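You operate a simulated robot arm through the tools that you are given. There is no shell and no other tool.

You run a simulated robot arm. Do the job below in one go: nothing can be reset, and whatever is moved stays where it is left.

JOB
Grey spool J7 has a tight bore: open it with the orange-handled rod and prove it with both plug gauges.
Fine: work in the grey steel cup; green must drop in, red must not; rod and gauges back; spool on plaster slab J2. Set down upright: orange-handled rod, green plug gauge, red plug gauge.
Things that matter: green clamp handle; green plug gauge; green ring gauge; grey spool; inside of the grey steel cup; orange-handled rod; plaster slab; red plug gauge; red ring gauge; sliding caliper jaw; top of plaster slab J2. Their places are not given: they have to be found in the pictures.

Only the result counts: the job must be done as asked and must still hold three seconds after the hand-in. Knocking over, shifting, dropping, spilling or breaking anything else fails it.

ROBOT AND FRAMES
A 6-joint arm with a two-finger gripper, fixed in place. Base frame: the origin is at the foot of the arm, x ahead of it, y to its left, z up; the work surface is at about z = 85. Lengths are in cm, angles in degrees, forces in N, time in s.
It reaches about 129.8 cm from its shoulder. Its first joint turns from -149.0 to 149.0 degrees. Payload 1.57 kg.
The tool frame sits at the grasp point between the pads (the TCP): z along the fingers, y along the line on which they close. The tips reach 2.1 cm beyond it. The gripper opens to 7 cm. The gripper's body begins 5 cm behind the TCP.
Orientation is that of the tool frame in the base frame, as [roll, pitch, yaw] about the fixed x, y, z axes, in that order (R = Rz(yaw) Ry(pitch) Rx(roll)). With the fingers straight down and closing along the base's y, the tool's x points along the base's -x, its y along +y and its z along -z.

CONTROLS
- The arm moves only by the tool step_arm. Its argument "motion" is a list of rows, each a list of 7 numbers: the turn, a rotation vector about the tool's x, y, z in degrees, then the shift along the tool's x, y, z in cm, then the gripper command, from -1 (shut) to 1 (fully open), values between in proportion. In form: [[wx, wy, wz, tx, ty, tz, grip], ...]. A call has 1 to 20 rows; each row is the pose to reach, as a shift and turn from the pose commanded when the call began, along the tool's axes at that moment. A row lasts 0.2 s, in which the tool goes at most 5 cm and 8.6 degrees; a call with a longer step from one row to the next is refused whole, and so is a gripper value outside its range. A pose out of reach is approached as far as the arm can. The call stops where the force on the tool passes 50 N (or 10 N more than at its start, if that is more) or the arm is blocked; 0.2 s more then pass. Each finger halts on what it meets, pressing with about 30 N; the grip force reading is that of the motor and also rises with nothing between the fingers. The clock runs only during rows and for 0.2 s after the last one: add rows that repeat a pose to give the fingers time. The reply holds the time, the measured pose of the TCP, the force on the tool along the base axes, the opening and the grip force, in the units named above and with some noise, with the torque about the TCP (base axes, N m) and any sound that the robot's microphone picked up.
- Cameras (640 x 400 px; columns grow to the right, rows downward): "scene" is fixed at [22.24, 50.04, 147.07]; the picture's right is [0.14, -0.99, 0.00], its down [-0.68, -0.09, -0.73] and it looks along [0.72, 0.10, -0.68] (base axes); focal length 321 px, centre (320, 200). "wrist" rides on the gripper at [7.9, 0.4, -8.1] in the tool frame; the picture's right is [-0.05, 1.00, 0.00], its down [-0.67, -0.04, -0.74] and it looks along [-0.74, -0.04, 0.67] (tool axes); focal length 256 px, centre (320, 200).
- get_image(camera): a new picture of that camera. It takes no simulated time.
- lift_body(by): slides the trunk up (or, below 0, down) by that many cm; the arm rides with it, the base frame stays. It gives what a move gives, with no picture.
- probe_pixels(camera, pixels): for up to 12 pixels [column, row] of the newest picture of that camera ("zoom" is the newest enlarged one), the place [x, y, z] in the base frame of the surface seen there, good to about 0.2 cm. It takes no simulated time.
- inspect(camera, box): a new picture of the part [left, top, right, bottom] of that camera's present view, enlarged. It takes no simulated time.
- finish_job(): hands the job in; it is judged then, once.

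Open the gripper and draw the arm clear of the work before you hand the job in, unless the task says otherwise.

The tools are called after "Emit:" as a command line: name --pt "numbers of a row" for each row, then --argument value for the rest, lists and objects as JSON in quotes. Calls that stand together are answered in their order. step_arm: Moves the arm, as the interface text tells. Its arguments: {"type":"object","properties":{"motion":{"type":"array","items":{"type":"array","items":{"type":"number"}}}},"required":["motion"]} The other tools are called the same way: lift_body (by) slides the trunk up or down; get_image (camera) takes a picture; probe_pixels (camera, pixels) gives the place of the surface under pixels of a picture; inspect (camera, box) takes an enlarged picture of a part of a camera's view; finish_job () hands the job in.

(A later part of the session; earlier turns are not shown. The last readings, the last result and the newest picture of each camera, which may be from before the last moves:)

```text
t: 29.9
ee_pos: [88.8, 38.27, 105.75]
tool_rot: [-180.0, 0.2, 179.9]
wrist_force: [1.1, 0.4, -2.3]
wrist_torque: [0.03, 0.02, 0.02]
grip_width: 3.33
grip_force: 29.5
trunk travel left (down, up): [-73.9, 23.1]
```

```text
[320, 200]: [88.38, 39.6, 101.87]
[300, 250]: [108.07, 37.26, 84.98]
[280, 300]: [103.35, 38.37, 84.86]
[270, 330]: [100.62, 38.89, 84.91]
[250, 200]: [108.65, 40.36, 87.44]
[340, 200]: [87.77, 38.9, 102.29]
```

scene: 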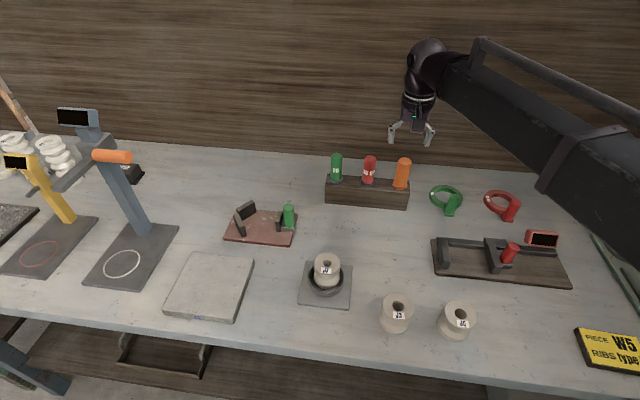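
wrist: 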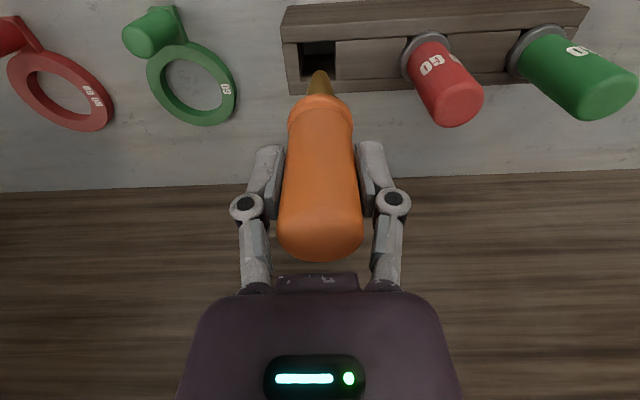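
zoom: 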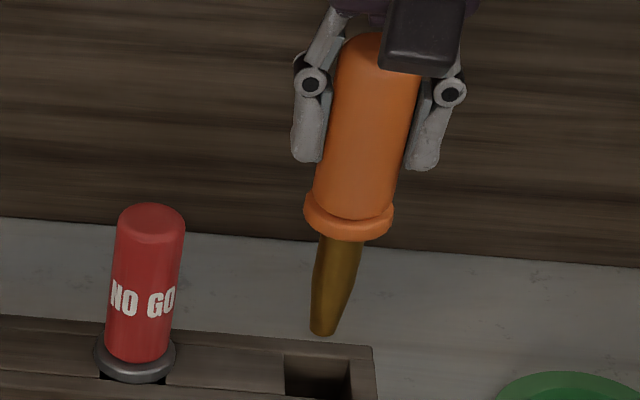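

The rod is vertical; its axis is ≈(88.8,38.3), tip z≈94.6, with the collar 5.8 cm above the tip. The tip clears the spool top (92.75), so I carry it back over the bore at (60.78,53.97).

Emit:
step_arm --pt "0 0 0 2.15 1.2 0 -0.8" --pt "0 0 0 4.3 2.4 0 -0.8" --pt "0 0 0 6.45 3.6 0 -0.8" --pt "0 0 0 8.6 4.85 0 -0.8" --pt "0 0 0 10.8 6.05 0 -0.8" --pt "0 0 0 12.9 7.25 0 -0.8" --pt "0 0 0 15.1 8.45 0 -0.8" --pt "0 0 0 17.2 9.7 0 -0.8" --pt "0 0 0 19.4 10.9 0 -0.8" --pt "0 0 0 21.5 12.1 0 -0.8" --pt "0 0 0 23.7 13.3 0 -0.8" --pt "0 0 0 25.8 14.5 0 -0.8" --pt "0 0 0 27.0 15.1 0 -0.8" --pt "0 0 0 28.0 15.7 0 -0.8" --pt "0 0 0 28.0 15.7 0 -0.8" --pt "0 0 0 28.0 15.7 0 -0.8"

Emit:
get_image --camera "wrist"

Emit:
inspect --camera "scene" --box '[286, 205, 366, 305]'

```text
t: 33.3
ee_pos: [60.73, 53.97, 105.78]
tool_rot: [-179.9, 0.1, -180.0]
wrist_force: [0.5, -0.1, -2.3]
wrist_torque: [-0.01, 0.02, 0.0]
grip_width: 3.33
grip_force: 29.8
trunk travel left (down, up): [-73.9, 23.1]
```

```text
taken
```

wrist: 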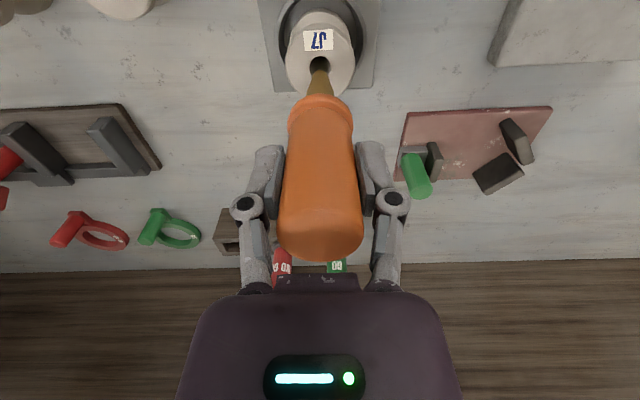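

```text
4.00 times, centred on (326, 255) of scene
```

zoom: 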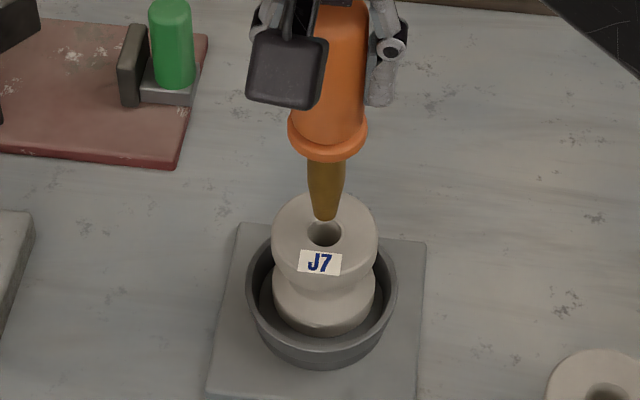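

Rod and bore look aligned in both views. I probe the tip and the bore once more from the wrist view to check the offset before lowering.

Emit:
inspect --camera "wrist" --box '[280, 43, 360, 93]'

Emit:
probe_pixels --camera "zoom" --pixels '[[316, 130], [290, 135], [345, 135], [316, 160], [316, 250], [250, 300], [390, 300], [316, 200], [210, 200], [425, 200], [290, 200], [345, 200]]'

Emit:
inspect --camera "scene" --box '[306, 235, 346, 275]'

Emit:
probe_pixels --camera "zoom" --pixels '[[308, 200], [290, 180], [330, 180], [310, 100], [270, 100], [340, 100], [310, 190]]'

```text
8.00 times, centred on (320, 68) of wrist
```

zoom: 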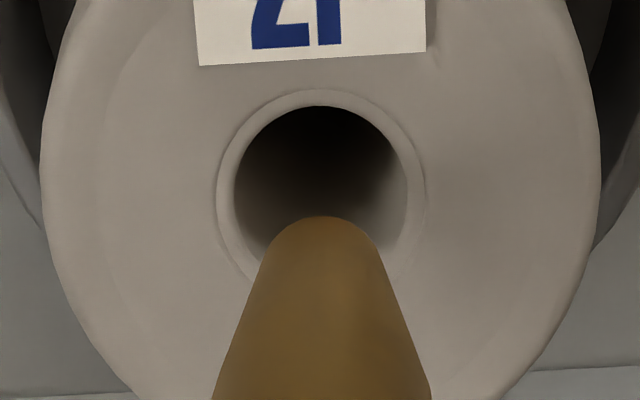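

```text
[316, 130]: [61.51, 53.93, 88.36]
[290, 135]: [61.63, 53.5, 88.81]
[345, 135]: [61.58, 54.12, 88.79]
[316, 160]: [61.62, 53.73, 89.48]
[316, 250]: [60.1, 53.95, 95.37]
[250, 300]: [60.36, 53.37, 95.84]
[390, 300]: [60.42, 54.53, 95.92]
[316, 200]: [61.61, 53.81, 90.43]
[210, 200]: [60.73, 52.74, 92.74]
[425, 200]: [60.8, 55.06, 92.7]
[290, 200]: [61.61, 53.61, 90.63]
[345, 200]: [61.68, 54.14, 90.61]
```

```text
10.00 times, centred on (326, 255) of scene
```

zoom: 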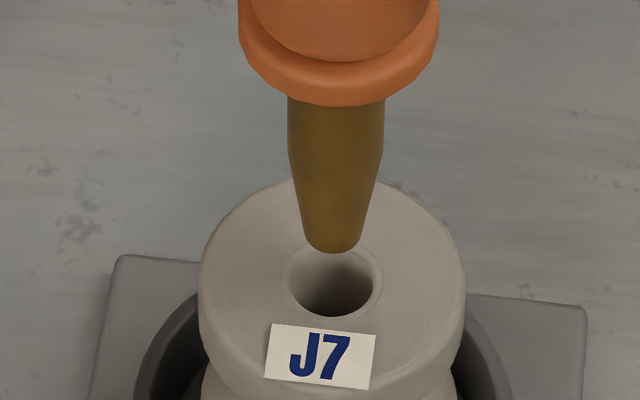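

```text
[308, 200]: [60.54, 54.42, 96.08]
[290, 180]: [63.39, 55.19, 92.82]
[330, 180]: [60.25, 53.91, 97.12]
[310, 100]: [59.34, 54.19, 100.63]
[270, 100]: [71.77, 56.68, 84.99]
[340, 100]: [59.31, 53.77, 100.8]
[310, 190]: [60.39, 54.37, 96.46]
```

Ray estimates from both cameras put the tip within 0.1 cm of the bore axis. I lower the trunk 2.5 cm so that the tapered tip just enters.

Emit:
lift_body --by -2.5

Emit:
inspect --camera "scene" --box '[306, 235, 346, 275]'

Emit:
get_image --camera "wrist"

```text
t: 34.0
ee_pos: [60.57, 54.03, 103.22]
tool_rot: [-180.0, 0.3, 179.9]
wrist_force: [-0.5, -1.1, -1.8]
wrist_torque: [-0.02, 0.01, 0.0]
grip_width: 3.33
grip_force: 29.8
trunk travel left (down, up): [-71.4, 25.6]
```

```text
10.00 times, centred on (326, 255) of scene
```

zoom: 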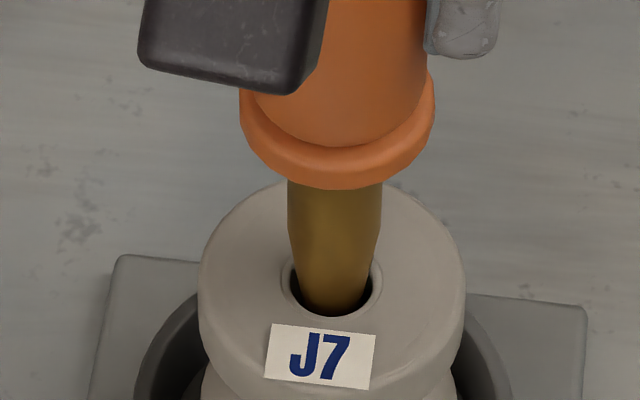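

```text
taken
```

wrist: 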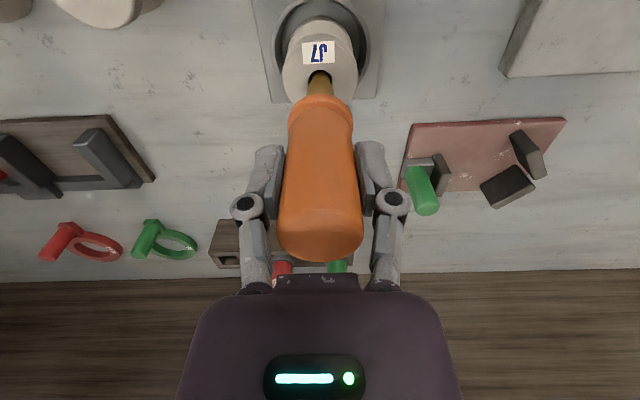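

The tip is inside the bore with little force but sits close to the front edge (TCP x=60.57). I shift +0.15 in x and lower in small steps.

Emit:
step_arm --pt "0 0 0 -0.15 -0.03 0 -0.8" --pt "0 0 0 -0.15 -0.03 0 -0.8"

Emit:
lift_body --by -0.6

```text
t: 34.6
ee_pos: [60.9, 54.04, 103.22]
tool_rot: [-179.9, 0.2, -179.8]
wrist_force: [-1.8, 1.1, -2.1]
wrist_torque: [0.0, 0.18, 0.0]
grip_width: 3.31
grip_force: 30.4
trunk travel left (down, up): [-71.4, 25.6]
```

```text
t: 35.2
ee_pos: [60.89, 54.0, 102.63]
tool_rot: [-179.9, 0.4, -180.0]
wrist_force: [-0.9, -0.2, -1.8]
wrist_torque: [0.02, 0.09, 0.01]
grip_width: 3.32
grip_force: 29.7
trunk travel left (down, up): [-70.8, 26.2]
```

Only slight side force (Fx ≈ −1 N). I keep lowering by small steps and watch the force.

Emit:
lift_body --by -0.3

Emit:
lift_body --by -0.3

```text
t: 35.7
ee_pos: [60.9, 54.05, 102.32]
tool_rot: [-179.9, 0.3, -180.0]
wrist_force: [-0.1, -0.8, -1.5]
wrist_torque: [-0.01, 0.08, 0.02]
grip_width: 3.33
grip_force: 30.3
trunk travel left (down, up): [-70.5, 26.5]
```

```text
t: 36.2
ee_pos: [60.85, 53.9, 102.19]
tool_rot: [-179.9, 0.3, 179.9]
wrist_force: [-1.1, -0.5, -3.0]
wrist_torque: [0.01, 0.09, -0.01]
grip_width: 3.3
grip_force: 29.8
trunk travel left (down, up): [-70.2, 26.8]
```

There is no axial resistance yet (Fz is just the tool weight, TCP 102.2). I continue down in 0.3 cm steps.

Emit:
lift_body --by -0.3

Emit:
lift_body --by -0.3

Emit:
inspect --camera "scene" --box '[306, 235, 346, 275]'

```text
t: 36.7
ee_pos: [60.95, 53.92, 101.76]
tool_rot: [-179.9, 0.2, 180.0]
wrist_force: [-1.1, -0.4, -2.7]
wrist_torque: [0.01, 0.12, -0.03]
grip_width: 3.32
grip_force: 29.5
trunk travel left (down, up): [-69.9, 27.1]
```

```text
t: 37.2
ee_pos: [60.81, 53.91, 101.58]
tool_rot: [-180.0, 0.2, -179.9]
wrist_force: [-1.2, -0.4, -2.3]
wrist_torque: [0.02, 0.1, -0.03]
grip_width: 3.34
grip_force: 30.3
trunk travel left (down, up): [-69.6, 27.4]
```

```text
10.00 times, centred on (326, 255) of scene
```

zoom: 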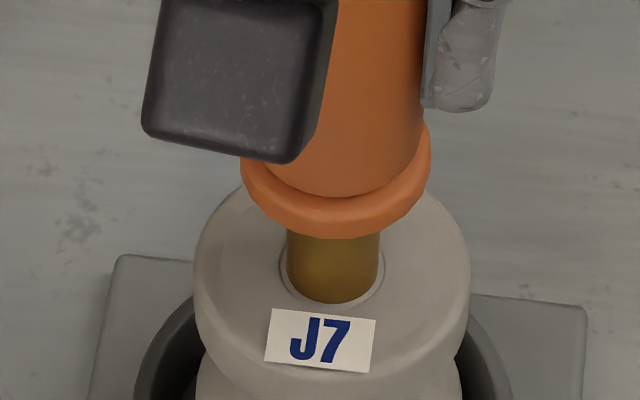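

The spool image has shifted a little: the label moved up from row 350 to 340 and the top looks larger. I check whether it lifted or moved in the cup.

Emit:
inspect --camera "scene" --box '[286, 225, 366, 315]'

Emit:
get_image --camera "wrist"

Emit:
probe_pixels --camera "zoom" --pixels '[[280, 178], [390, 185], [345, 200], [345, 270], [330, 300], [260, 270], [400, 270], [345, 225], [300, 215], [330, 330]]'

```text
4.44 times, centred on (326, 270) of scene
```

zoom: 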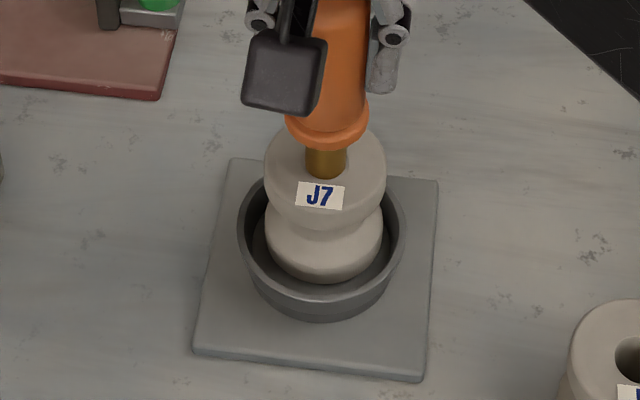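

```text
taken
```

wrist: 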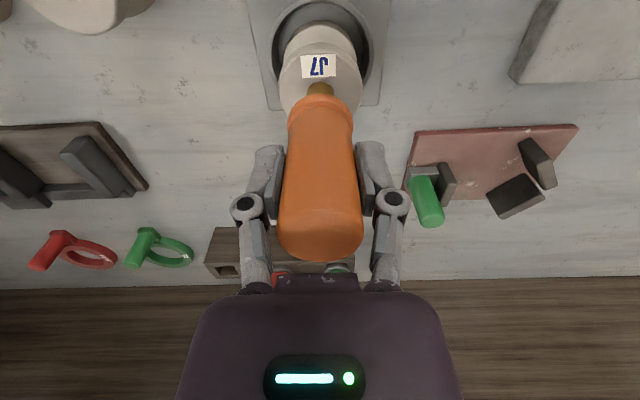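

```text
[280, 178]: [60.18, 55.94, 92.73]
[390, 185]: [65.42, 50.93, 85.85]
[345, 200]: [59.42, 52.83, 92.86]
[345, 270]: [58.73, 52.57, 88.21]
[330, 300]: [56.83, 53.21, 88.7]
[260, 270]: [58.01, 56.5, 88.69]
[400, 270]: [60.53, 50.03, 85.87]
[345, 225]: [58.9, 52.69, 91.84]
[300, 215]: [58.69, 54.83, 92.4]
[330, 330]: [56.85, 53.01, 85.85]
```

The top is still at z≈92.8; the spool slid slightly in +x and its bore ring looks about 10 % wider, so the rod is opening it. I keep pushing down in small steps, since the rod's upper part is cylindrical.

Emit:
lift_body --by -0.4

Emit:
lift_body --by -0.4

Emit:
inspect --camera "scene" --box '[306, 235, 346, 275]'

```text
t: 37.8
ee_pos: [60.89, 53.96, 101.29]
tool_rot: [-179.9, 0.3, -180.0]
wrist_force: [-0.7, -0.3, -2.4]
wrist_torque: [-0.02, -0.01, -0.01]
grip_width: 3.34
grip_force: 29.8
trunk travel left (down, up): [-69.2, 27.8]
```

```text
t: 38.3
ee_pos: [60.87, 53.94, 100.66]
tool_rot: [-179.8, 0.3, -179.9]
wrist_force: [-1.0, 0.4, -3.4]
wrist_torque: [0.01, 0.12, 0.01]
grip_width: 3.33
grip_force: 30.3
trunk travel left (down, up): [-68.8, 28.2]
```

```text
10.00 times, centred on (326, 255) of scene
```

zoom: 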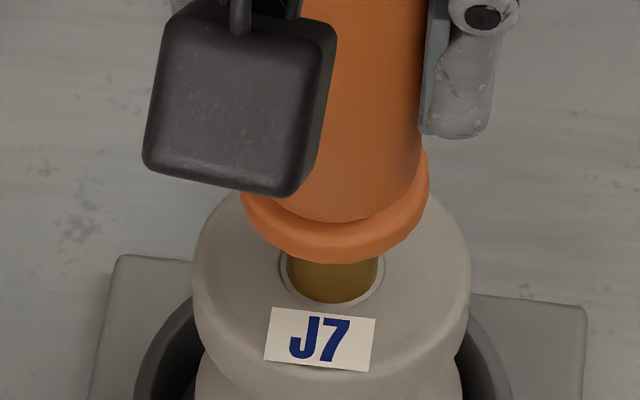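

The ring is no longer growing (280→385), so the bore has reached the rod's cylindrical size at the top. I go on in small steps until the collar nearly seats (about 2.5 cm more).

Emit:
lift_body --by -0.6

Emit:
lift_body --by -0.6

Emit:
lift_body --by -0.5

Emit:
inspect --camera "scene" --box '[306, 235, 346, 275]'

```text
t: 38.9
ee_pos: [60.98, 54.05, 100.2]
tool_rot: [-179.9, 0.4, -180.0]
wrist_force: [-1.1, 0.5, -2.9]
wrist_torque: [0.03, 0.14, 0.04]
grip_width: 3.33
grip_force: 29.8
trunk travel left (down, up): [-68.2, 28.8]
```

```text
t: 39.4
ee_pos: [60.89, 53.92, 99.5]
tool_rot: [-179.9, 0.3, -179.9]
wrist_force: [-1.9, -1.0, -3.0]
wrist_torque: [0.01, 0.15, 0.02]
grip_width: 3.32
grip_force: 29.3
trunk travel left (down, up): [-67.6, 29.4]
```

```text
t: 39.9
ee_pos: [60.85, 53.99, 99.06]
tool_rot: [-179.9, 0.3, 180.0]
wrist_force: [-1.2, 0.3, -4.1]
wrist_torque: [0.02, 0.24, 0.02]
grip_width: 3.3
grip_force: 29.4
trunk travel left (down, up): [-67.1, 29.9]
```

```text
10.00 times, centred on (326, 255) of scene
```

zoom: 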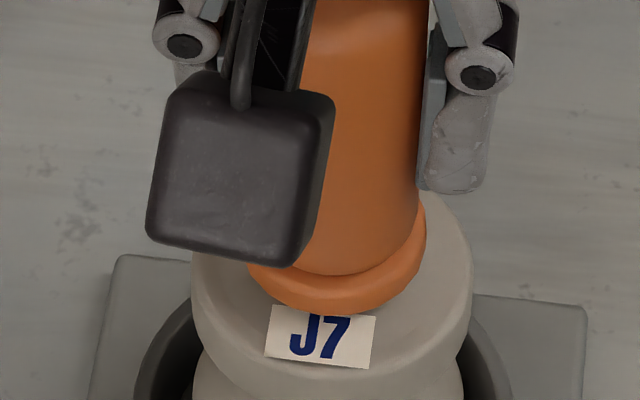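

The collar is now ≈0.9 cm above the spool top and the rod has passed nearly the whole bore. Over-opening can't be undone, so I back the rod out slowly and measure the bore before going deeper.

Emit:
lift_body --by 1.0

Emit:
inspect --camera "scene" --box '[306, 235, 346, 275]'

```text
t: 40.5
ee_pos: [60.9, 53.94, 100.02]
tool_rot: [-179.8, 0.4, 180.0]
wrist_force: [-1.3, 0.3, -1.8]
wrist_torque: [-0.04, 0.17, -0.05]
grip_width: 3.34
grip_force: 29.5
trunk travel left (down, up): [-68.1, 28.9]
```

```text
10.00 times, centred on (326, 255) of scene
```

zoom: 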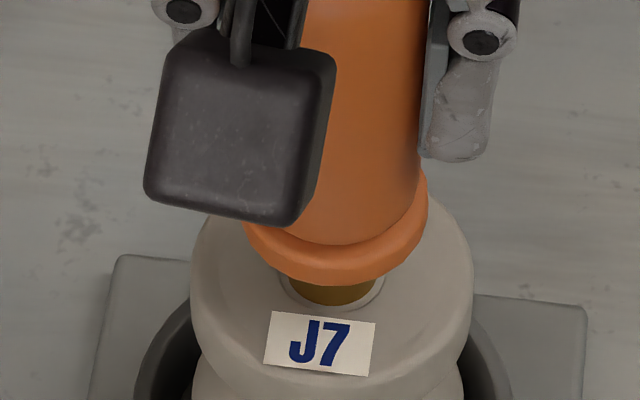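

The spool stays down as the rod rises. I draw the rod fully out and measure the bore.

Emit:
lift_body --by 5.8

Emit:
inspect --camera "scene" --box '[306, 235, 346, 275]'

Emit:
inspect --camera "wrist" --box '[280, 43, 360, 93]'

```text
t: 41.5
ee_pos: [61.02, 53.93, 105.78]
tool_rot: [-179.9, 0.2, 180.0]
wrist_force: [-1.0, 0.2, -2.2]
wrist_torque: [0.0, 0.04, 0.0]
grip_width: 3.33
grip_force: 29.8
trunk travel left (down, up): [-73.9, 23.1]
```

```text
10.00 times, centred on (326, 255) of scene
```

zoom: 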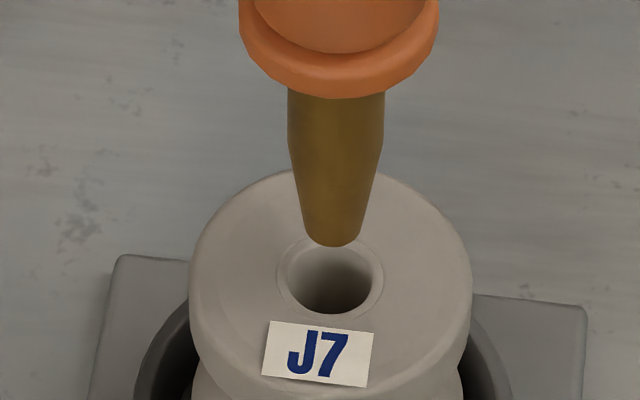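

```text
8.00 times, centred on (320, 68) of wrist
```

zoom: 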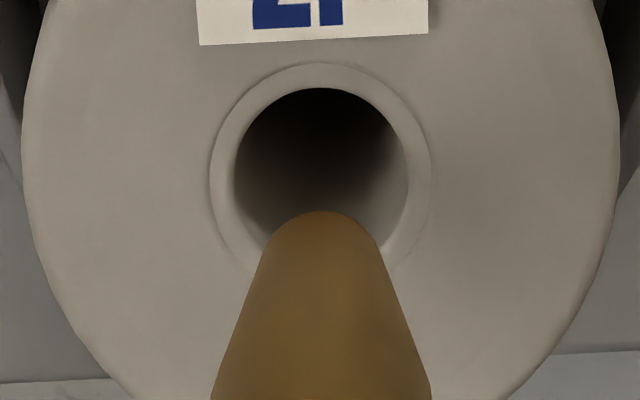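

The chamfer ring grew from 208 to 220 px and the spool outline from 561 to 598 px, while the inner bore is still ≈176 px. I probe the actual positions to see whether the spool grew or rose.

Emit:
probe_pixels --camera "zoom" --pixels '[[32, 180], [608, 180], [200, 200], [442, 200], [215, 200], [425, 200], [320, 57], [320, 75], [150, 380], [100, 300], [560, 300], [60, 60]]'

Emit:
get_image --camera "wrist"

Emit:
inspect --camera "scene" --box '[286, 235, 366, 315]'

Emit:
probe_pixels --camera "zoom" --pixels '[[270, 150], [385, 150], [330, 125], [330, 190], [330, 255], [250, 200], [325, 240], [325, 225], [280, 210], [370, 210], [325, 275]]'

```text
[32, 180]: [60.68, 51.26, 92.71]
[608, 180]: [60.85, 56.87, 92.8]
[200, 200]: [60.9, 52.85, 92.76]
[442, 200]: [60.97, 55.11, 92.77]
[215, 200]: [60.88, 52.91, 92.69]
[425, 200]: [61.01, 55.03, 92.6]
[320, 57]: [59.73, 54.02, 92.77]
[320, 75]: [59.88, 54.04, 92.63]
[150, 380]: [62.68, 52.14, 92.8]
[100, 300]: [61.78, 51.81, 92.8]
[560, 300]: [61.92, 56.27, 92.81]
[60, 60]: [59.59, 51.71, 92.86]
```

```text
taken
```

wrist: 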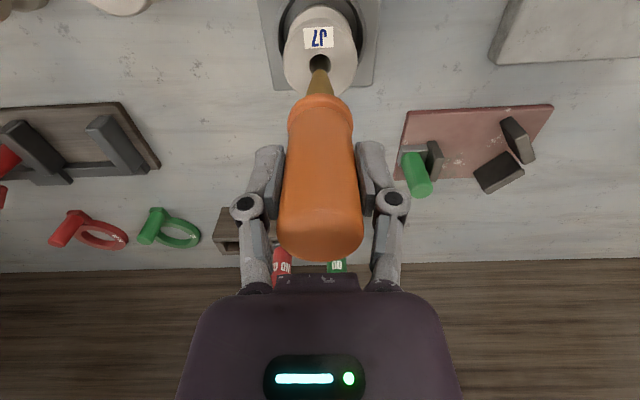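

```text
5.00 times, centred on (326, 275) of scene
```

zoom: 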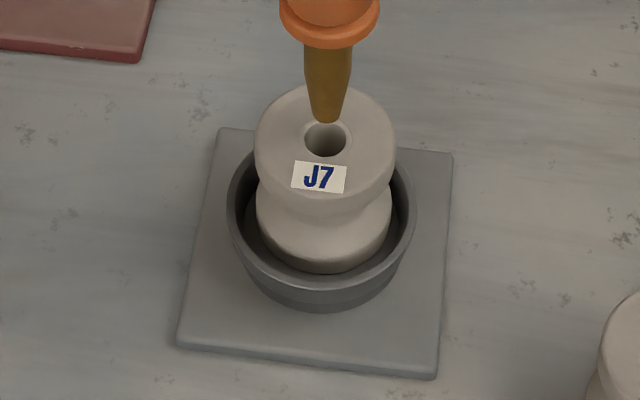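

```text
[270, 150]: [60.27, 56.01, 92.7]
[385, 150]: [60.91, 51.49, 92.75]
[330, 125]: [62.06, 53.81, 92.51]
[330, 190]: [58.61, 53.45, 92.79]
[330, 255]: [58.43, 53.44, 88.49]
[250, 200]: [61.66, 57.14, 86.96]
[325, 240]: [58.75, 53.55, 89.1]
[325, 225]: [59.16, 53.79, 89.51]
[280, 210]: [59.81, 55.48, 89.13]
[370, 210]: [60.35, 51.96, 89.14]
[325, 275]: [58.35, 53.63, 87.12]
```

The spool outline grew from 5.46 to 5.82 cm and the chamfer from 2.03 to 2.14, while the bore reads ≈1.70 against a rod of ≈1.84. It needs a gauge test, so I take the rod back to its slot at (88.8,38.3).

Emit:
step_arm --pt "0 0 0 -2.15 -1.2 0 -0.8" --pt "0 0 0 -4.3 -2.4 0 -0.8" --pt "0 0 0 -6.45 -3.6 0 -0.8" --pt "0 0 0 -8.6 -4.85 0 -0.8" --pt "0 0 0 -10.8 -6.05 0 -0.8" --pt "0 0 0 -12.9 -7.25 0 -0.8" --pt "0 0 0 -15.1 -8.45 0 -0.8" --pt "0 0 0 -17.2 -9.7 0 -0.8" --pt "0 0 0 -19.4 -10.9 0 -0.8" --pt "0 0 0 -21.5 -12.1 0 -0.8" --pt "0 0 0 -23.7 -13.3 0 -0.8" --pt "0 0 0 -25.8 -14.5 0 -0.8" --pt "0 0 0 -27.75 -15.63 0 -0.8" --pt "0 0 0 -27.75 -15.63 0 -0.8" --pt "0 0 0 -27.75 -15.63 0 -0.8"

Emit:
inspect --camera "wrist" --box '[256, 20, 384, 100]'

Emit:
inspect --camera "scene" --box '[370, 130, 434, 220]'

```text
t: 44.7
ee_pos: [88.79, 38.28, 105.75]
tool_rot: [-180.0, 0.2, -180.0]
wrist_force: [0.6, -0.4, -1.8]
wrist_torque: [0.0, 0.0, 0.01]
grip_width: 3.3
grip_force: 29.9
out of reach, approached as far as the arm can: row 12
trunk travel left (down, up): [-73.9, 23.1]
```

```text
5.00 times, centred on (320, 60) of wrist
```

zoom: 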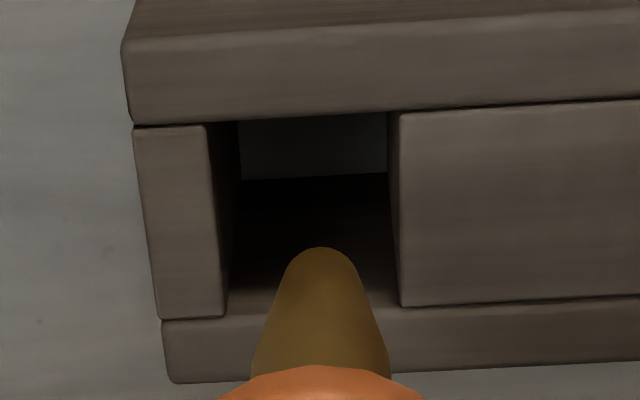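

```text
4.44 times, centred on (402, 175) of scene
```

zoom: 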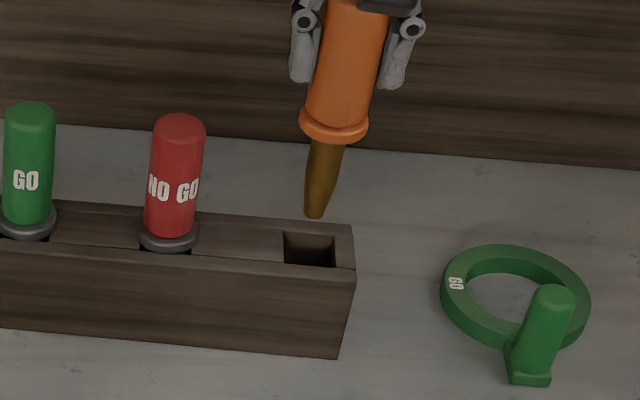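

The rod hangs at the same pose as when it left the slot. I lower 8.4 cm, leaving about 0.5 cm.

Emit:
lift_body --by -3.0

Emit:
lift_body --by -5.4

Emit:
get_image --camera "wrist"

```text
t: 45.5
ee_pos: [88.59, 38.23, 102.85]
tool_rot: [-179.9, 0.1, 180.0]
wrist_force: [0.2, 0.5, -1.6]
wrist_torque: [0.01, -0.03, 0.02]
grip_width: 3.28
grip_force: 30.5
trunk travel left (down, up): [-70.9, 26.1]
```

```text
t: 46.4
ee_pos: [88.65, 38.29, 97.37]
tool_rot: [-179.7, 0.2, -180.0]
wrist_force: [1.0, 0.7, -1.9]
wrist_torque: [0.02, -0.03, 0.0]
grip_width: 3.32
grip_force: 30.1
trunk travel left (down, up): [-65.5, 31.5]
```

```text
taken
```

wrist: 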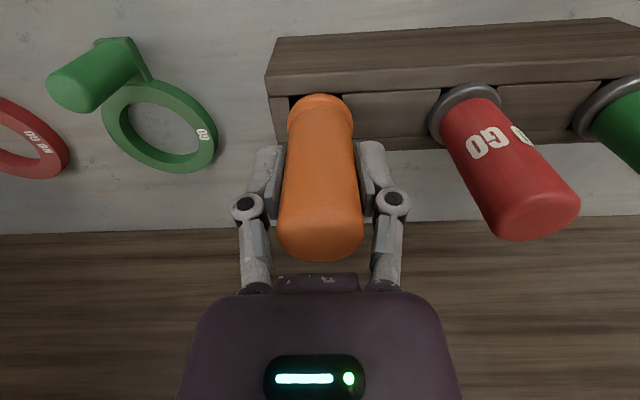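

The rod is back in its slot without contact force. I lower the last bit in small steps until the collar seats.

Emit:
lift_body --by -0.4

Emit:
lift_body --by -0.15

```text
t: 46.9
ee_pos: [88.6, 38.3, 96.92]
tool_rot: [-179.9, 0.1, -180.0]
wrist_force: [-0.3, 0.4, -1.8]
wrist_torque: [0.03, 0.0, 0.01]
grip_width: 3.33
grip_force: 29.6
trunk travel left (down, up): [-65.1, 31.9]
```

```text
t: 47.4
ee_pos: [88.54, 38.3, 96.89]
tool_rot: [-179.9, 0.2, -180.0]
wrist_force: [0.1, 0.1, -0.3]
wrist_torque: [-0.04, -0.03, 0.01]
grip_width: 3.32
grip_force: 30.0
trunk travel left (down, up): [-65.0, 32.0]
```

The weight is coming off (Fz −0.3), so the collar is just seated at 96.85. I open the gripper.

Emit:
step_arm --pt "0 0 0 0 0 0 0.2" --pt "0 0 0 0 0 0 0.6" --pt "0 0 0 0 0 0 1" --pt "0 0 0 0 0 0 1"

Emit:
get_image --camera "wrist"

```text
t: 48.4
ee_pos: [88.61, 38.26, 96.76]
tool_rot: [-179.9, 0.2, 180.0]
wrist_force: [0.0, 0.0, -0.1]
wrist_torque: [-0.02, -0.02, 0.03]
grip_width: 7.0
grip_force: 0.1
trunk travel left (down, up): [-65.0, 32.0]
```

```text
taken
```

wrist: 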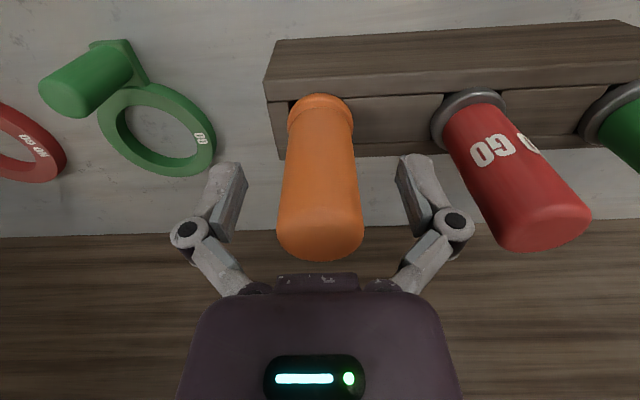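

The rod stands upright in its slot. I raise the trunk 9 cm and then move over the green plug gauge at (88.85,54.85).

Emit:
lift_body --by 9

Emit:
step_arm --pt "0 0 0 -0.05 2.4 0 1" --pt "0 0 0 -0.1 4.8 0 1" --pt "0 0 0 -0.15 7.2 0 1" --pt "0 0 0 -0.2 9.6 0 1" --pt "0 0 0 -0.2 12.0 0 1" --pt "0 0 0 -0.25 14.4 0 1" --pt "0 0 0 -0.25 16.6 0 1" --pt "0 0 0 -0.25 16.6 0 1" --pt "0 0 0 -0.25 16.6 0 1"

Emit:
get_image --camera "wrist"

```text
t: 49.7
ee_pos: [88.6, 38.18, 105.84]
tool_rot: [-179.9, 0.2, -180.0]
wrist_force: [-0.1, -1.0, -0.7]
wrist_torque: [0.0, -0.01, 0.01]
grip_width: 7.02
grip_force: 0.0
trunk travel left (down, up): [-74.0, 23.0]
```

```text
t: 51.7
ee_pos: [88.83, 54.77, 105.82]
tool_rot: [-180.0, 0.1, -180.0]
wrist_force: [0.3, -0.2, -0.5]
wrist_torque: [0.03, -0.01, -0.02]
grip_width: 6.99
grip_force: 0.0
trunk travel left (down, up): [-74.0, 23.0]
```

```text
taken
```

wrist: 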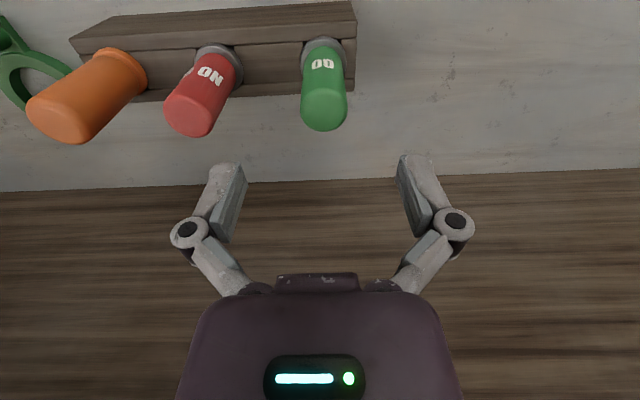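

The green gauge shows at (324,85). I probe its axis before lowering.

Emit:
probe_pixels --camera "wrist" --pixels '[[305, 108], [344, 108], [324, 125], [324, 108], [308, 75], [342, 75], [324, 80], [324, 45], [190, 108], [200, 120], [80, 120], [324, 95]]'

```text
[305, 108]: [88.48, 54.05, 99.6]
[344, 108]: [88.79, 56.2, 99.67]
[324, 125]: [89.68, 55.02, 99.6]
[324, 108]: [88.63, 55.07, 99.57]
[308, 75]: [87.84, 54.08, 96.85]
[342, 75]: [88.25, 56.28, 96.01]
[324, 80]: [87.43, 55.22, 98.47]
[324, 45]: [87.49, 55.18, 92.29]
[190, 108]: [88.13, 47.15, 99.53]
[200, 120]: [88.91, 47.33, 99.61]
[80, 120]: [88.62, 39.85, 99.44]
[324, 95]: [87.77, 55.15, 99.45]
```

Green gauge axis is ≈(88.85,55.12). I shift +0.33 in y and lower 9 cm around the handle.

Emit:
step_arm --pt "0 0 0 0 0.33 0 1" --pt "0 0 0 0 0.33 0 1"

Emit:
lift_body --by -9

Emit:
get_image --camera "wrist"

```text
t: 52.3
ee_pos: [88.92, 55.07, 105.81]
tool_rot: [-179.9, 0.2, 180.0]
wrist_force: [0.5, -0.1, -0.2]
wrist_torque: [0.01, 0.03, -0.01]
grip_width: 7.02
grip_force: 0.1
trunk travel left (down, up): [-74.0, 23.0]
```

```text
t: 53.5
ee_pos: [88.84, 55.14, 96.85]
tool_rot: [-179.9, 0.4, 180.0]
wrist_force: [-0.9, 0.4, 0.0]
wrist_torque: [0.02, 0.01, 0.01]
grip_width: 7.02
grip_force: 0.0
trunk travel left (down, up): [-65.0, 32.0]
```

```text
taken
```

wrist: 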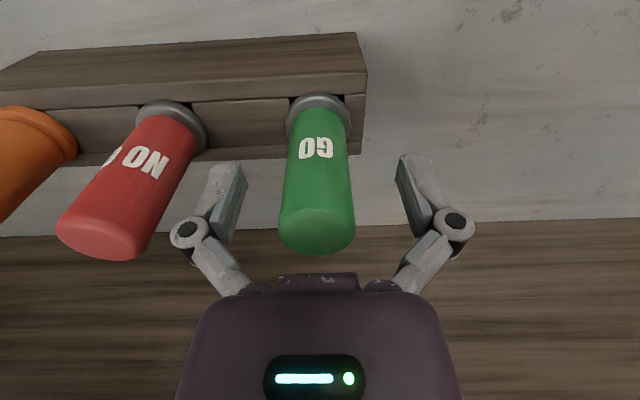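

The green handle is between the fingers with room to the red gauge. I close and lift.

Emit:
step_arm --pt "0 0 0 0 0 0 0.5" --pt "0 0 0 0 0 0 0" --pt "0 0 0 0 0 0 -0.4" --pt "0 0 0 0 0 0 -0.8" --pt "0 0 0 0 0 0 -0.8"

Emit:
lift_body --by 9

Emit:
get_image --camera "wrist"

Emit:
inspect --camera "scene" --box '[312, 110, 376, 210]'

```text
t: 54.7
ee_pos: [88.76, 55.11, 96.85]
tool_rot: [-179.9, 0.3, 180.0]
wrist_force: [0.4, -0.1, 0.9]
wrist_torque: [-0.07, -0.01, -0.01]
grip_width: 2.92
grip_force: 30.3
trunk travel left (down, up): [-65.0, 32.0]
```

```text
t: 56.0
ee_pos: [88.92, 55.17, 105.98]
tool_rot: [-179.9, 0.1, 180.0]
wrist_force: [-0.6, 0.8, -1.0]
wrist_torque: [0.01, 0.01, -0.03]
grip_width: 2.92
grip_force: 30.0
trunk travel left (down, up): [-74.0, 23.0]
```

```text
taken
```

wrist: 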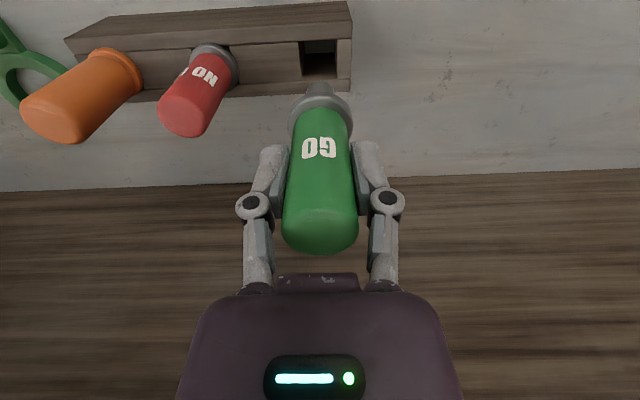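

```text
4.00 times, centred on (344, 160) of scene
```

zoom: 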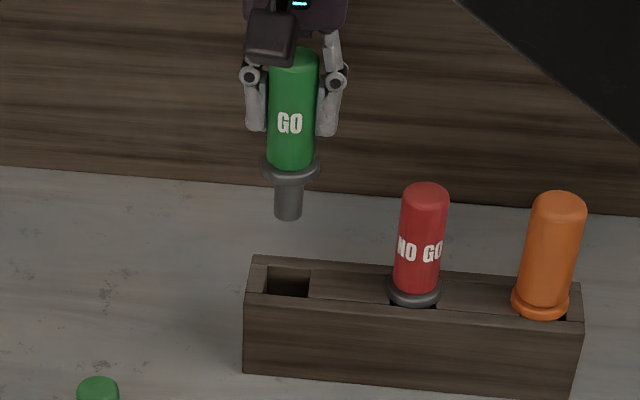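

The green gauge carries a short plain plug. I enlarge it to measure the plug diameter and axis.

Emit:
inspect --camera "scene" --box '[326, 145, 358, 165]'

Emit:
probe_pixels --camera "zoom" --pixels '[[320, 200], [320, 300], [320, 330], [250, 250], [390, 250], [320, 250], [320, 360], [320, 100]]'

Emit:
inspect --camera "wrist" --box '[280, 73, 360, 123]'

Emit:
probe_pixels --camera "zoom" --pixels '[[310, 85], [310, 110], [310, 150], [240, 110], [385, 110], [220, 110], [400, 110], [310, 200]]'

```text
16.00 times, centred on (342, 155) of scene
```

zoom: 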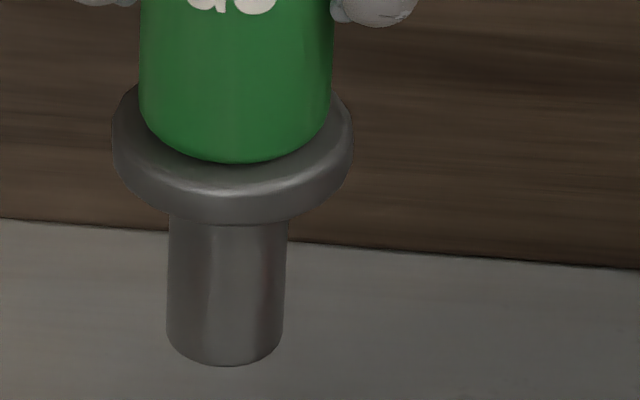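

```text
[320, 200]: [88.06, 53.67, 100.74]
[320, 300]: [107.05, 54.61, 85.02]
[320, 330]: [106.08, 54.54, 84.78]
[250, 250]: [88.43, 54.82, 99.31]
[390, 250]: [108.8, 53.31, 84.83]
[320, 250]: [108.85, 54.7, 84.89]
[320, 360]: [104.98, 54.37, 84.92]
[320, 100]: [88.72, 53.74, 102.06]
```

```text
8.00 times, centred on (320, 98) of wrist
```

zoom: 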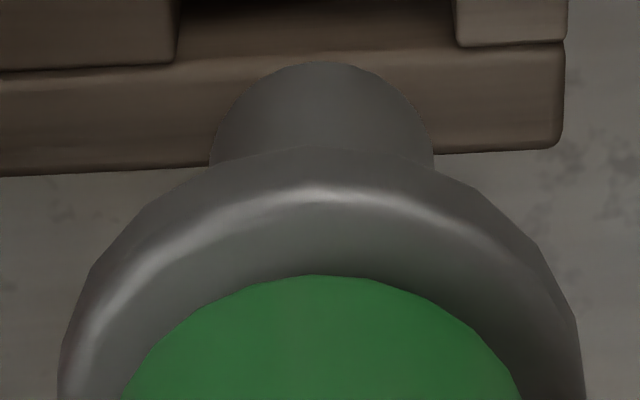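

```text
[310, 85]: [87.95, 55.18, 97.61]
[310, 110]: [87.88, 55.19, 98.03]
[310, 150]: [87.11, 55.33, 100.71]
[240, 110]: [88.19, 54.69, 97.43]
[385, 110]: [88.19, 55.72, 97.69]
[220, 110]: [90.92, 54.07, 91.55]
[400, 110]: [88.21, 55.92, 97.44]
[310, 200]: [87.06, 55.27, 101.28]
```

The green plug is ≈1.85 cm across and 3.2 cm long, so the bore (≈1.7) may still be tight; testing will tell. I first check how tall the green clamp handle near my path is.

Emit:
get_image --camera "scene"

Emit:
probe_pixels --camera "scene" --pixels '[[289, 205], [288, 212], [288, 222], [279, 215], [245, 211], [240, 222]]'

```text
taken
```

scene: 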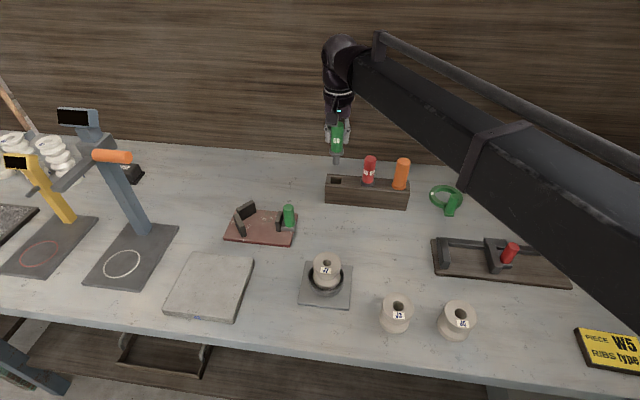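

```text
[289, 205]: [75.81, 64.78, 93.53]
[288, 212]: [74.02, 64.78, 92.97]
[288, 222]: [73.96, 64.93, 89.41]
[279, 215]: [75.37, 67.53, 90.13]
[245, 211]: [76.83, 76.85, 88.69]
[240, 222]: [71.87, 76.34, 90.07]
```

The clamp handle is at y≈64.8 and only z≈93.5 high, so my path is clear. I carry the green gauge over the bore at (60.87,53.95).

Emit:
step_arm --pt "0 0 0 2.2 -0.1 0 -0.8" --pt "0 0 0 4.4 -0.2 0 -0.8" --pt "0 0 0 6.6 -0.3 0 -0.8" --pt "0 0 0 8.8 -0.4 0 -0.8" --pt "0 0 0 11.0 -0.5 0 -0.8" --pt "0 0 0 13.2 -0.6 0 -0.8" --pt "0 0 0 15.4 -0.7 0 -0.8" --pt "0 0 0 17.6 -0.8 0 -0.8" --pt "0 0 0 19.8 -0.9 0 -0.8" --pt "0 0 0 22.0 -1.0 0 -0.8" --pt "0 0 0 24.2 -1.1 0 -0.8" --pt "0 0 0 26.2 -1.15 0 -0.8" --pt "0 0 0 28.03 -1.2 0 -0.8" --pt "0 0 0 28.03 -1.2 0 -0.8" --pt "0 0 0 28.03 -1.2 0 -0.8"

Emit:
lift_body --by -3.5

Emit:
inspect --camera "scene" --box '[306, 235, 346, 275]'

Emit:
inspect --camera "wrist" --box '[280, 43, 360, 103]'

```text
t: 59.2
ee_pos: [60.65, 53.96, 105.88]
tool_rot: [-180.0, 0.2, -180.0]
wrist_force: [0.4, 0.3, -1.3]
wrist_torque: [0.0, 0.02, -0.01]
grip_width: 2.91
grip_force: 29.7
trunk travel left (down, up): [-74.0, 23.0]
```

```text
t: 60.0
ee_pos: [60.66, 53.97, 102.42]
tool_rot: [180.0, 0.3, -179.9]
wrist_force: [0.5, 0.4, -0.8]
wrist_torque: [0.01, -0.02, -0.01]
grip_width: 2.9
grip_force: 30.2
trunk travel left (down, up): [-70.5, 26.5]
```

```text
10.00 times, centred on (326, 255) of scene
```

zoom: 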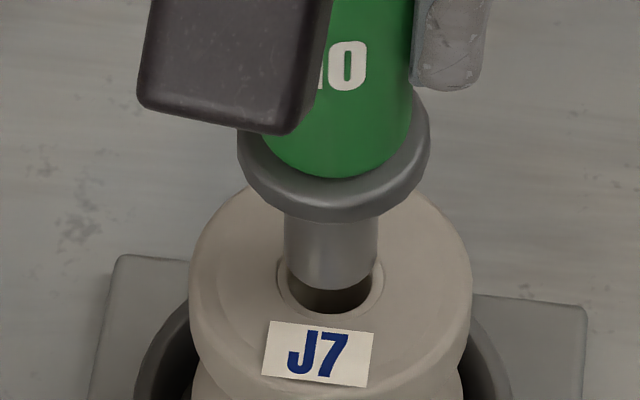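

```text
6.67 times, centred on (320, 73) of wrist
```

zoom: 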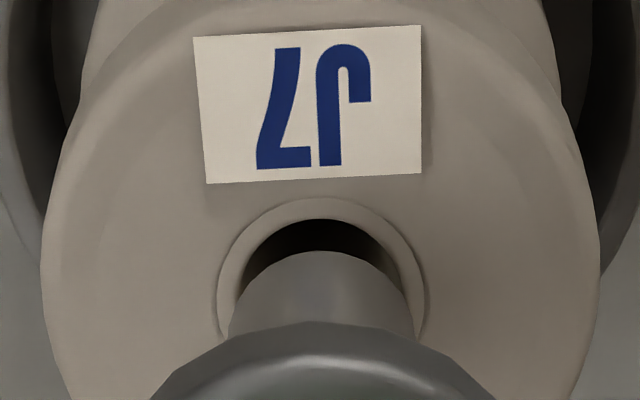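

In the scene zoom the green plug (94 px) looks wider than the dark bore (83 px). I still try it gently: shift +0.2 in x to centre it, then lower in small steps.

Emit:
step_arm --pt "0 0 0 -0.2 0 0 -0.8" --pt "0 0 0 -0.2 0 0 -0.8"

Emit:
lift_body --by -0.6

Emit:
inspect --camera "scene" --box '[306, 235, 346, 275]'

Emit:
inspect --camera "wrist" --box '[280, 43, 360, 103]'

```text
t: 60.6
ee_pos: [61.04, 53.97, 102.37]
tool_rot: [-179.9, 0.1, -179.9]
wrist_force: [0.1, 0.2, -1.1]
wrist_torque: [0.01, 0.02, -0.02]
grip_width: 2.9
grip_force: 29.9
trunk travel left (down, up): [-70.5, 26.5]
```

```text
t: 61.1
ee_pos: [60.94, 54.0, 101.63]
tool_rot: [-179.9, 0.3, -179.9]
wrist_force: [-0.4, 0.3, -0.6]
wrist_torque: [-0.02, -0.01, 0.02]
grip_width: 2.88
grip_force: 29.9
trunk travel left (down, up): [-69.9, 27.1]
```

```text
10.00 times, centred on (326, 255) of scene
```

zoom: 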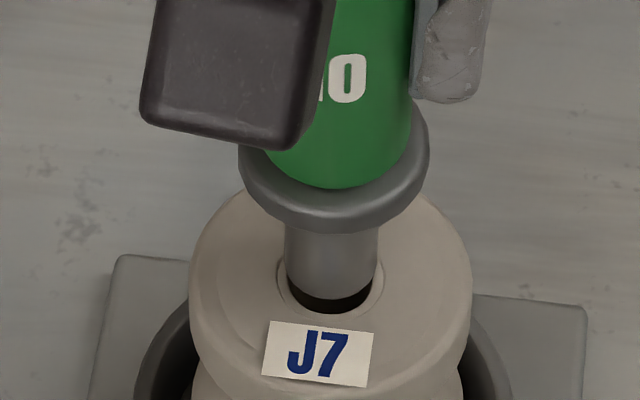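

```text
6.67 times, centred on (320, 73) of wrist
```

zoom: 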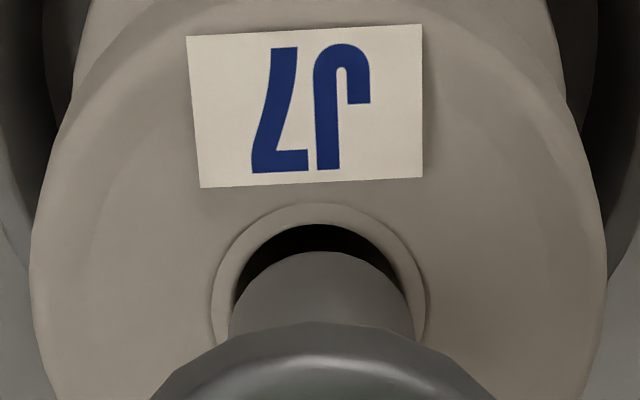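

The plug is centred over the ring (331 against 330 px). I lower in 0.25 cm steps to feel for contact.

Emit:
lift_body --by -0.25

Emit:
lift_body --by -0.2

Emit:
inspect --camera "scene" --box '[306, 235, 346, 275]'

```text
t: 61.6
ee_pos: [60.84, 53.92, 101.73]
tool_rot: [180.0, 0.4, 180.0]
wrist_force: [4.0, 2.4, 20.9]
wrist_torque: [0.15, -0.57, 0.01]
grip_width: 2.89
grip_force: 29.9
trunk travel left (down, up): [-69.6, 27.4]
```

```text
t: 62.2
ee_pos: [60.76, 53.88, 101.44]
tool_rot: [180.0, 0.3, 179.9]
wrist_force: [-1.5, 1.8, 23.9]
wrist_torque: [0.04, -0.21, -0.02]
grip_width: 2.93
grip_force: 30.5
trunk travel left (down, up): [-69.4, 27.6]
```

```text
10.00 times, centred on (326, 255) of scene
```

zoom: 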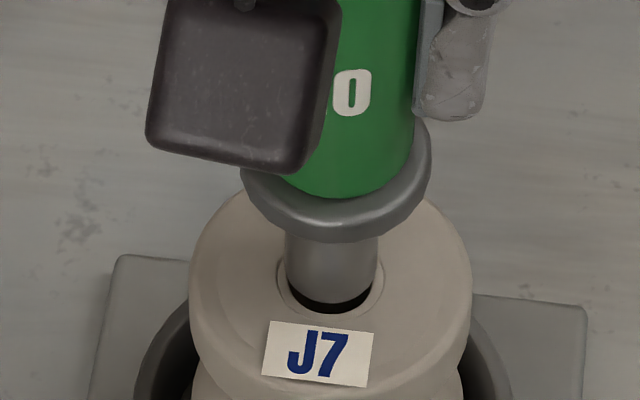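

The plug caught at z≈101.4 (24 N), and the front gap in the picture suggests it sits about 0.18 cm too far in +x. I lift 0.5, shift −0.18 in x and try again.

Emit:
lift_body --by 0.5

Emit:
step_arm --pt "0 0 0 0.1 0 0 -0.8" --pt "0 0 0 0.1 0 0 -0.8"

Emit:
inspect --camera "scene" --box '[306, 235, 346, 275]'

```text
t: 62.7
ee_pos: [60.95, 54.08, 101.84]
tool_rot: [-179.9, 0.2, -180.0]
wrist_force: [0.2, -0.9, -1.3]
wrist_torque: [0.03, 0.02, -0.01]
grip_width: 2.92
grip_force: 29.9
trunk travel left (down, up): [-69.9, 27.1]
```

```text
t: 63.3
ee_pos: [60.83, 53.91, 101.81]
tool_rot: [-179.9, 0.3, 179.9]
wrist_force: [0.1, -0.5, -1.9]
wrist_torque: [0.04, 0.0, -0.01]
grip_width: 2.9
grip_force: 30.2
trunk travel left (down, up): [-69.9, 27.1]
```

```text
10.00 times, centred on (326, 255) of scene
```

zoom: 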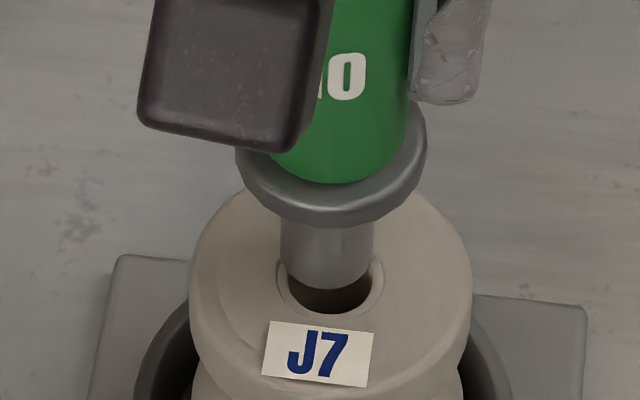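

The green plug does not enter: its 24 N contact even slid the gauge ≈0.3 cm up in the grip, and the bore looks tighter (83 px) than the plug (92 px). The bore needs more opening, so I return the green gauge first.

Emit:
lift_body --by 4

Emit:
step_arm --pt "0 0 0 -2.2 0.1 0 -0.8" --pt "0 0 0 -4.4 0.2 0 -0.8" --pt "0 0 0 -6.6 0.3 0 -0.8" --pt "0 0 0 -8.8 0.4 0 -0.8" --pt "0 0 0 -11.0 0.5 0 -0.8" --pt "0 0 0 -13.2 0.6 0 -0.8" --pt "0 0 0 -15.4 0.7 0 -0.8" --pt "0 0 0 -17.6 0.8 0 -0.8" --pt "0 0 0 -19.8 0.9 0 -0.8" --pt "0 0 0 -22.0 1.0 0 -0.8" --pt "0 0 0 -24.2 1.1 0 -0.8" --pt "0 0 0 -26.2 1.2 0 -0.8" --pt "0 0 0 -28.0 1.2 0 -0.8" --pt "0 0 0 -28.0 1.2 0 -0.8" --pt "0 0 0 -28.0 1.2 0 -0.8"

Emit:
get_image --camera "wrist"

Emit:
inspect --camera "scene" --box '[312, 110, 376, 210]'

```text
t: 64.1
ee_pos: [60.85, 54.04, 105.75]
tool_rot: [180.0, 0.3, -180.0]
wrist_force: [-0.3, -0.4, -1.9]
wrist_torque: [-0.01, 0.01, -0.01]
grip_width: 2.91
grip_force: 30.7
trunk travel left (down, up): [-73.9, 23.1]
```

```text
t: 67.3
ee_pos: [88.99, 55.2, 105.83]
tool_rot: [-179.9, 0.2, -180.0]
wrist_force: [-0.4, -0.7, -1.5]
wrist_torque: [-0.01, 0.01, -0.03]
grip_width: 2.91
grip_force: 30.1
trunk travel left (down, up): [-73.9, 23.1]
```

```text
taken
```

wrist: 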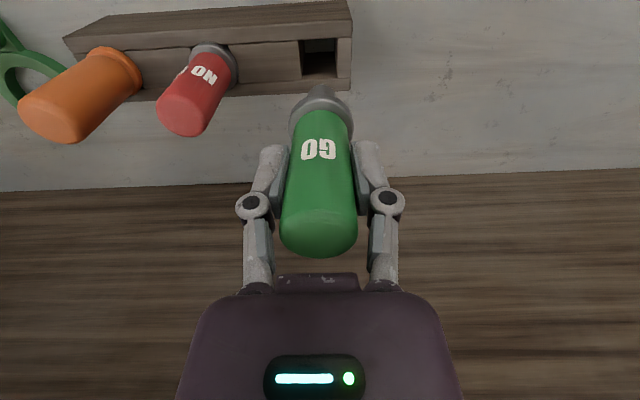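

```text
4.00 times, centred on (344, 160) of scene
```

zoom: 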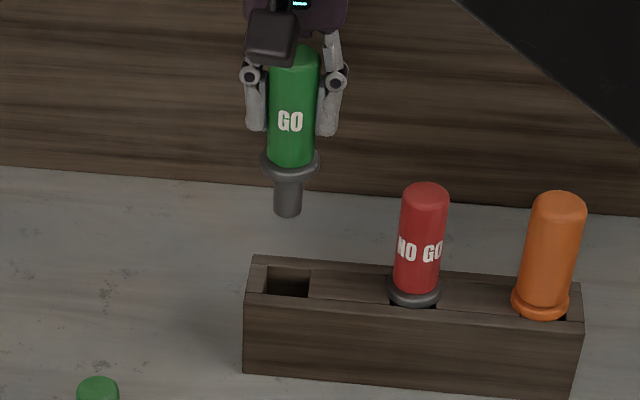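

The gauge is ≈0.3 cm higher in the grip but still in line with its slot. I lower 8.6 cm, then in small steps.

Emit:
lift_body --by -5

Emit:
lift_body --by -3.6

Emit:
lift_body --by -0.4

Emit:
lift_body --by -0.2

```text
t: 68.3
ee_pos: [88.95, 55.2, 100.86]
tool_rot: [-179.9, 0.3, -179.9]
wrist_force: [0.1, -0.8, -2.0]
wrist_torque: [-0.04, 0.0, 0.02]
grip_width: 2.91
grip_force: 30.2
trunk travel left (down, up): [-68.9, 28.1]
```

```text
t: 69.1
ee_pos: [88.94, 55.14, 97.15]
tool_rot: [-179.9, 0.2, -179.9]
wrist_force: [0.1, 0.5, -1.0]
wrist_torque: [0.01, 0.01, 0.02]
grip_width: 2.91
grip_force: 30.2
trunk travel left (down, up): [-65.3, 31.7]
```

```text
t: 69.6
ee_pos: [88.84, 55.14, 96.79]
tool_rot: [-179.9, 0.2, 180.0]
wrist_force: [0.3, -0.1, -1.9]
wrist_torque: [0.05, 0.0, -0.01]
grip_width: 2.91
grip_force: 29.8
trunk travel left (down, up): [-64.9, 32.1]
```

```text
t: 70.1
ee_pos: [88.89, 55.26, 96.66]
tool_rot: [180.0, 0.4, 179.9]
wrist_force: [5.1, 2.8, 16.2]
wrist_torque: [0.04, 0.0, -0.01]
grip_width: 2.93
grip_force: 30.0
trunk travel left (down, up): [-64.7, 32.3]
```

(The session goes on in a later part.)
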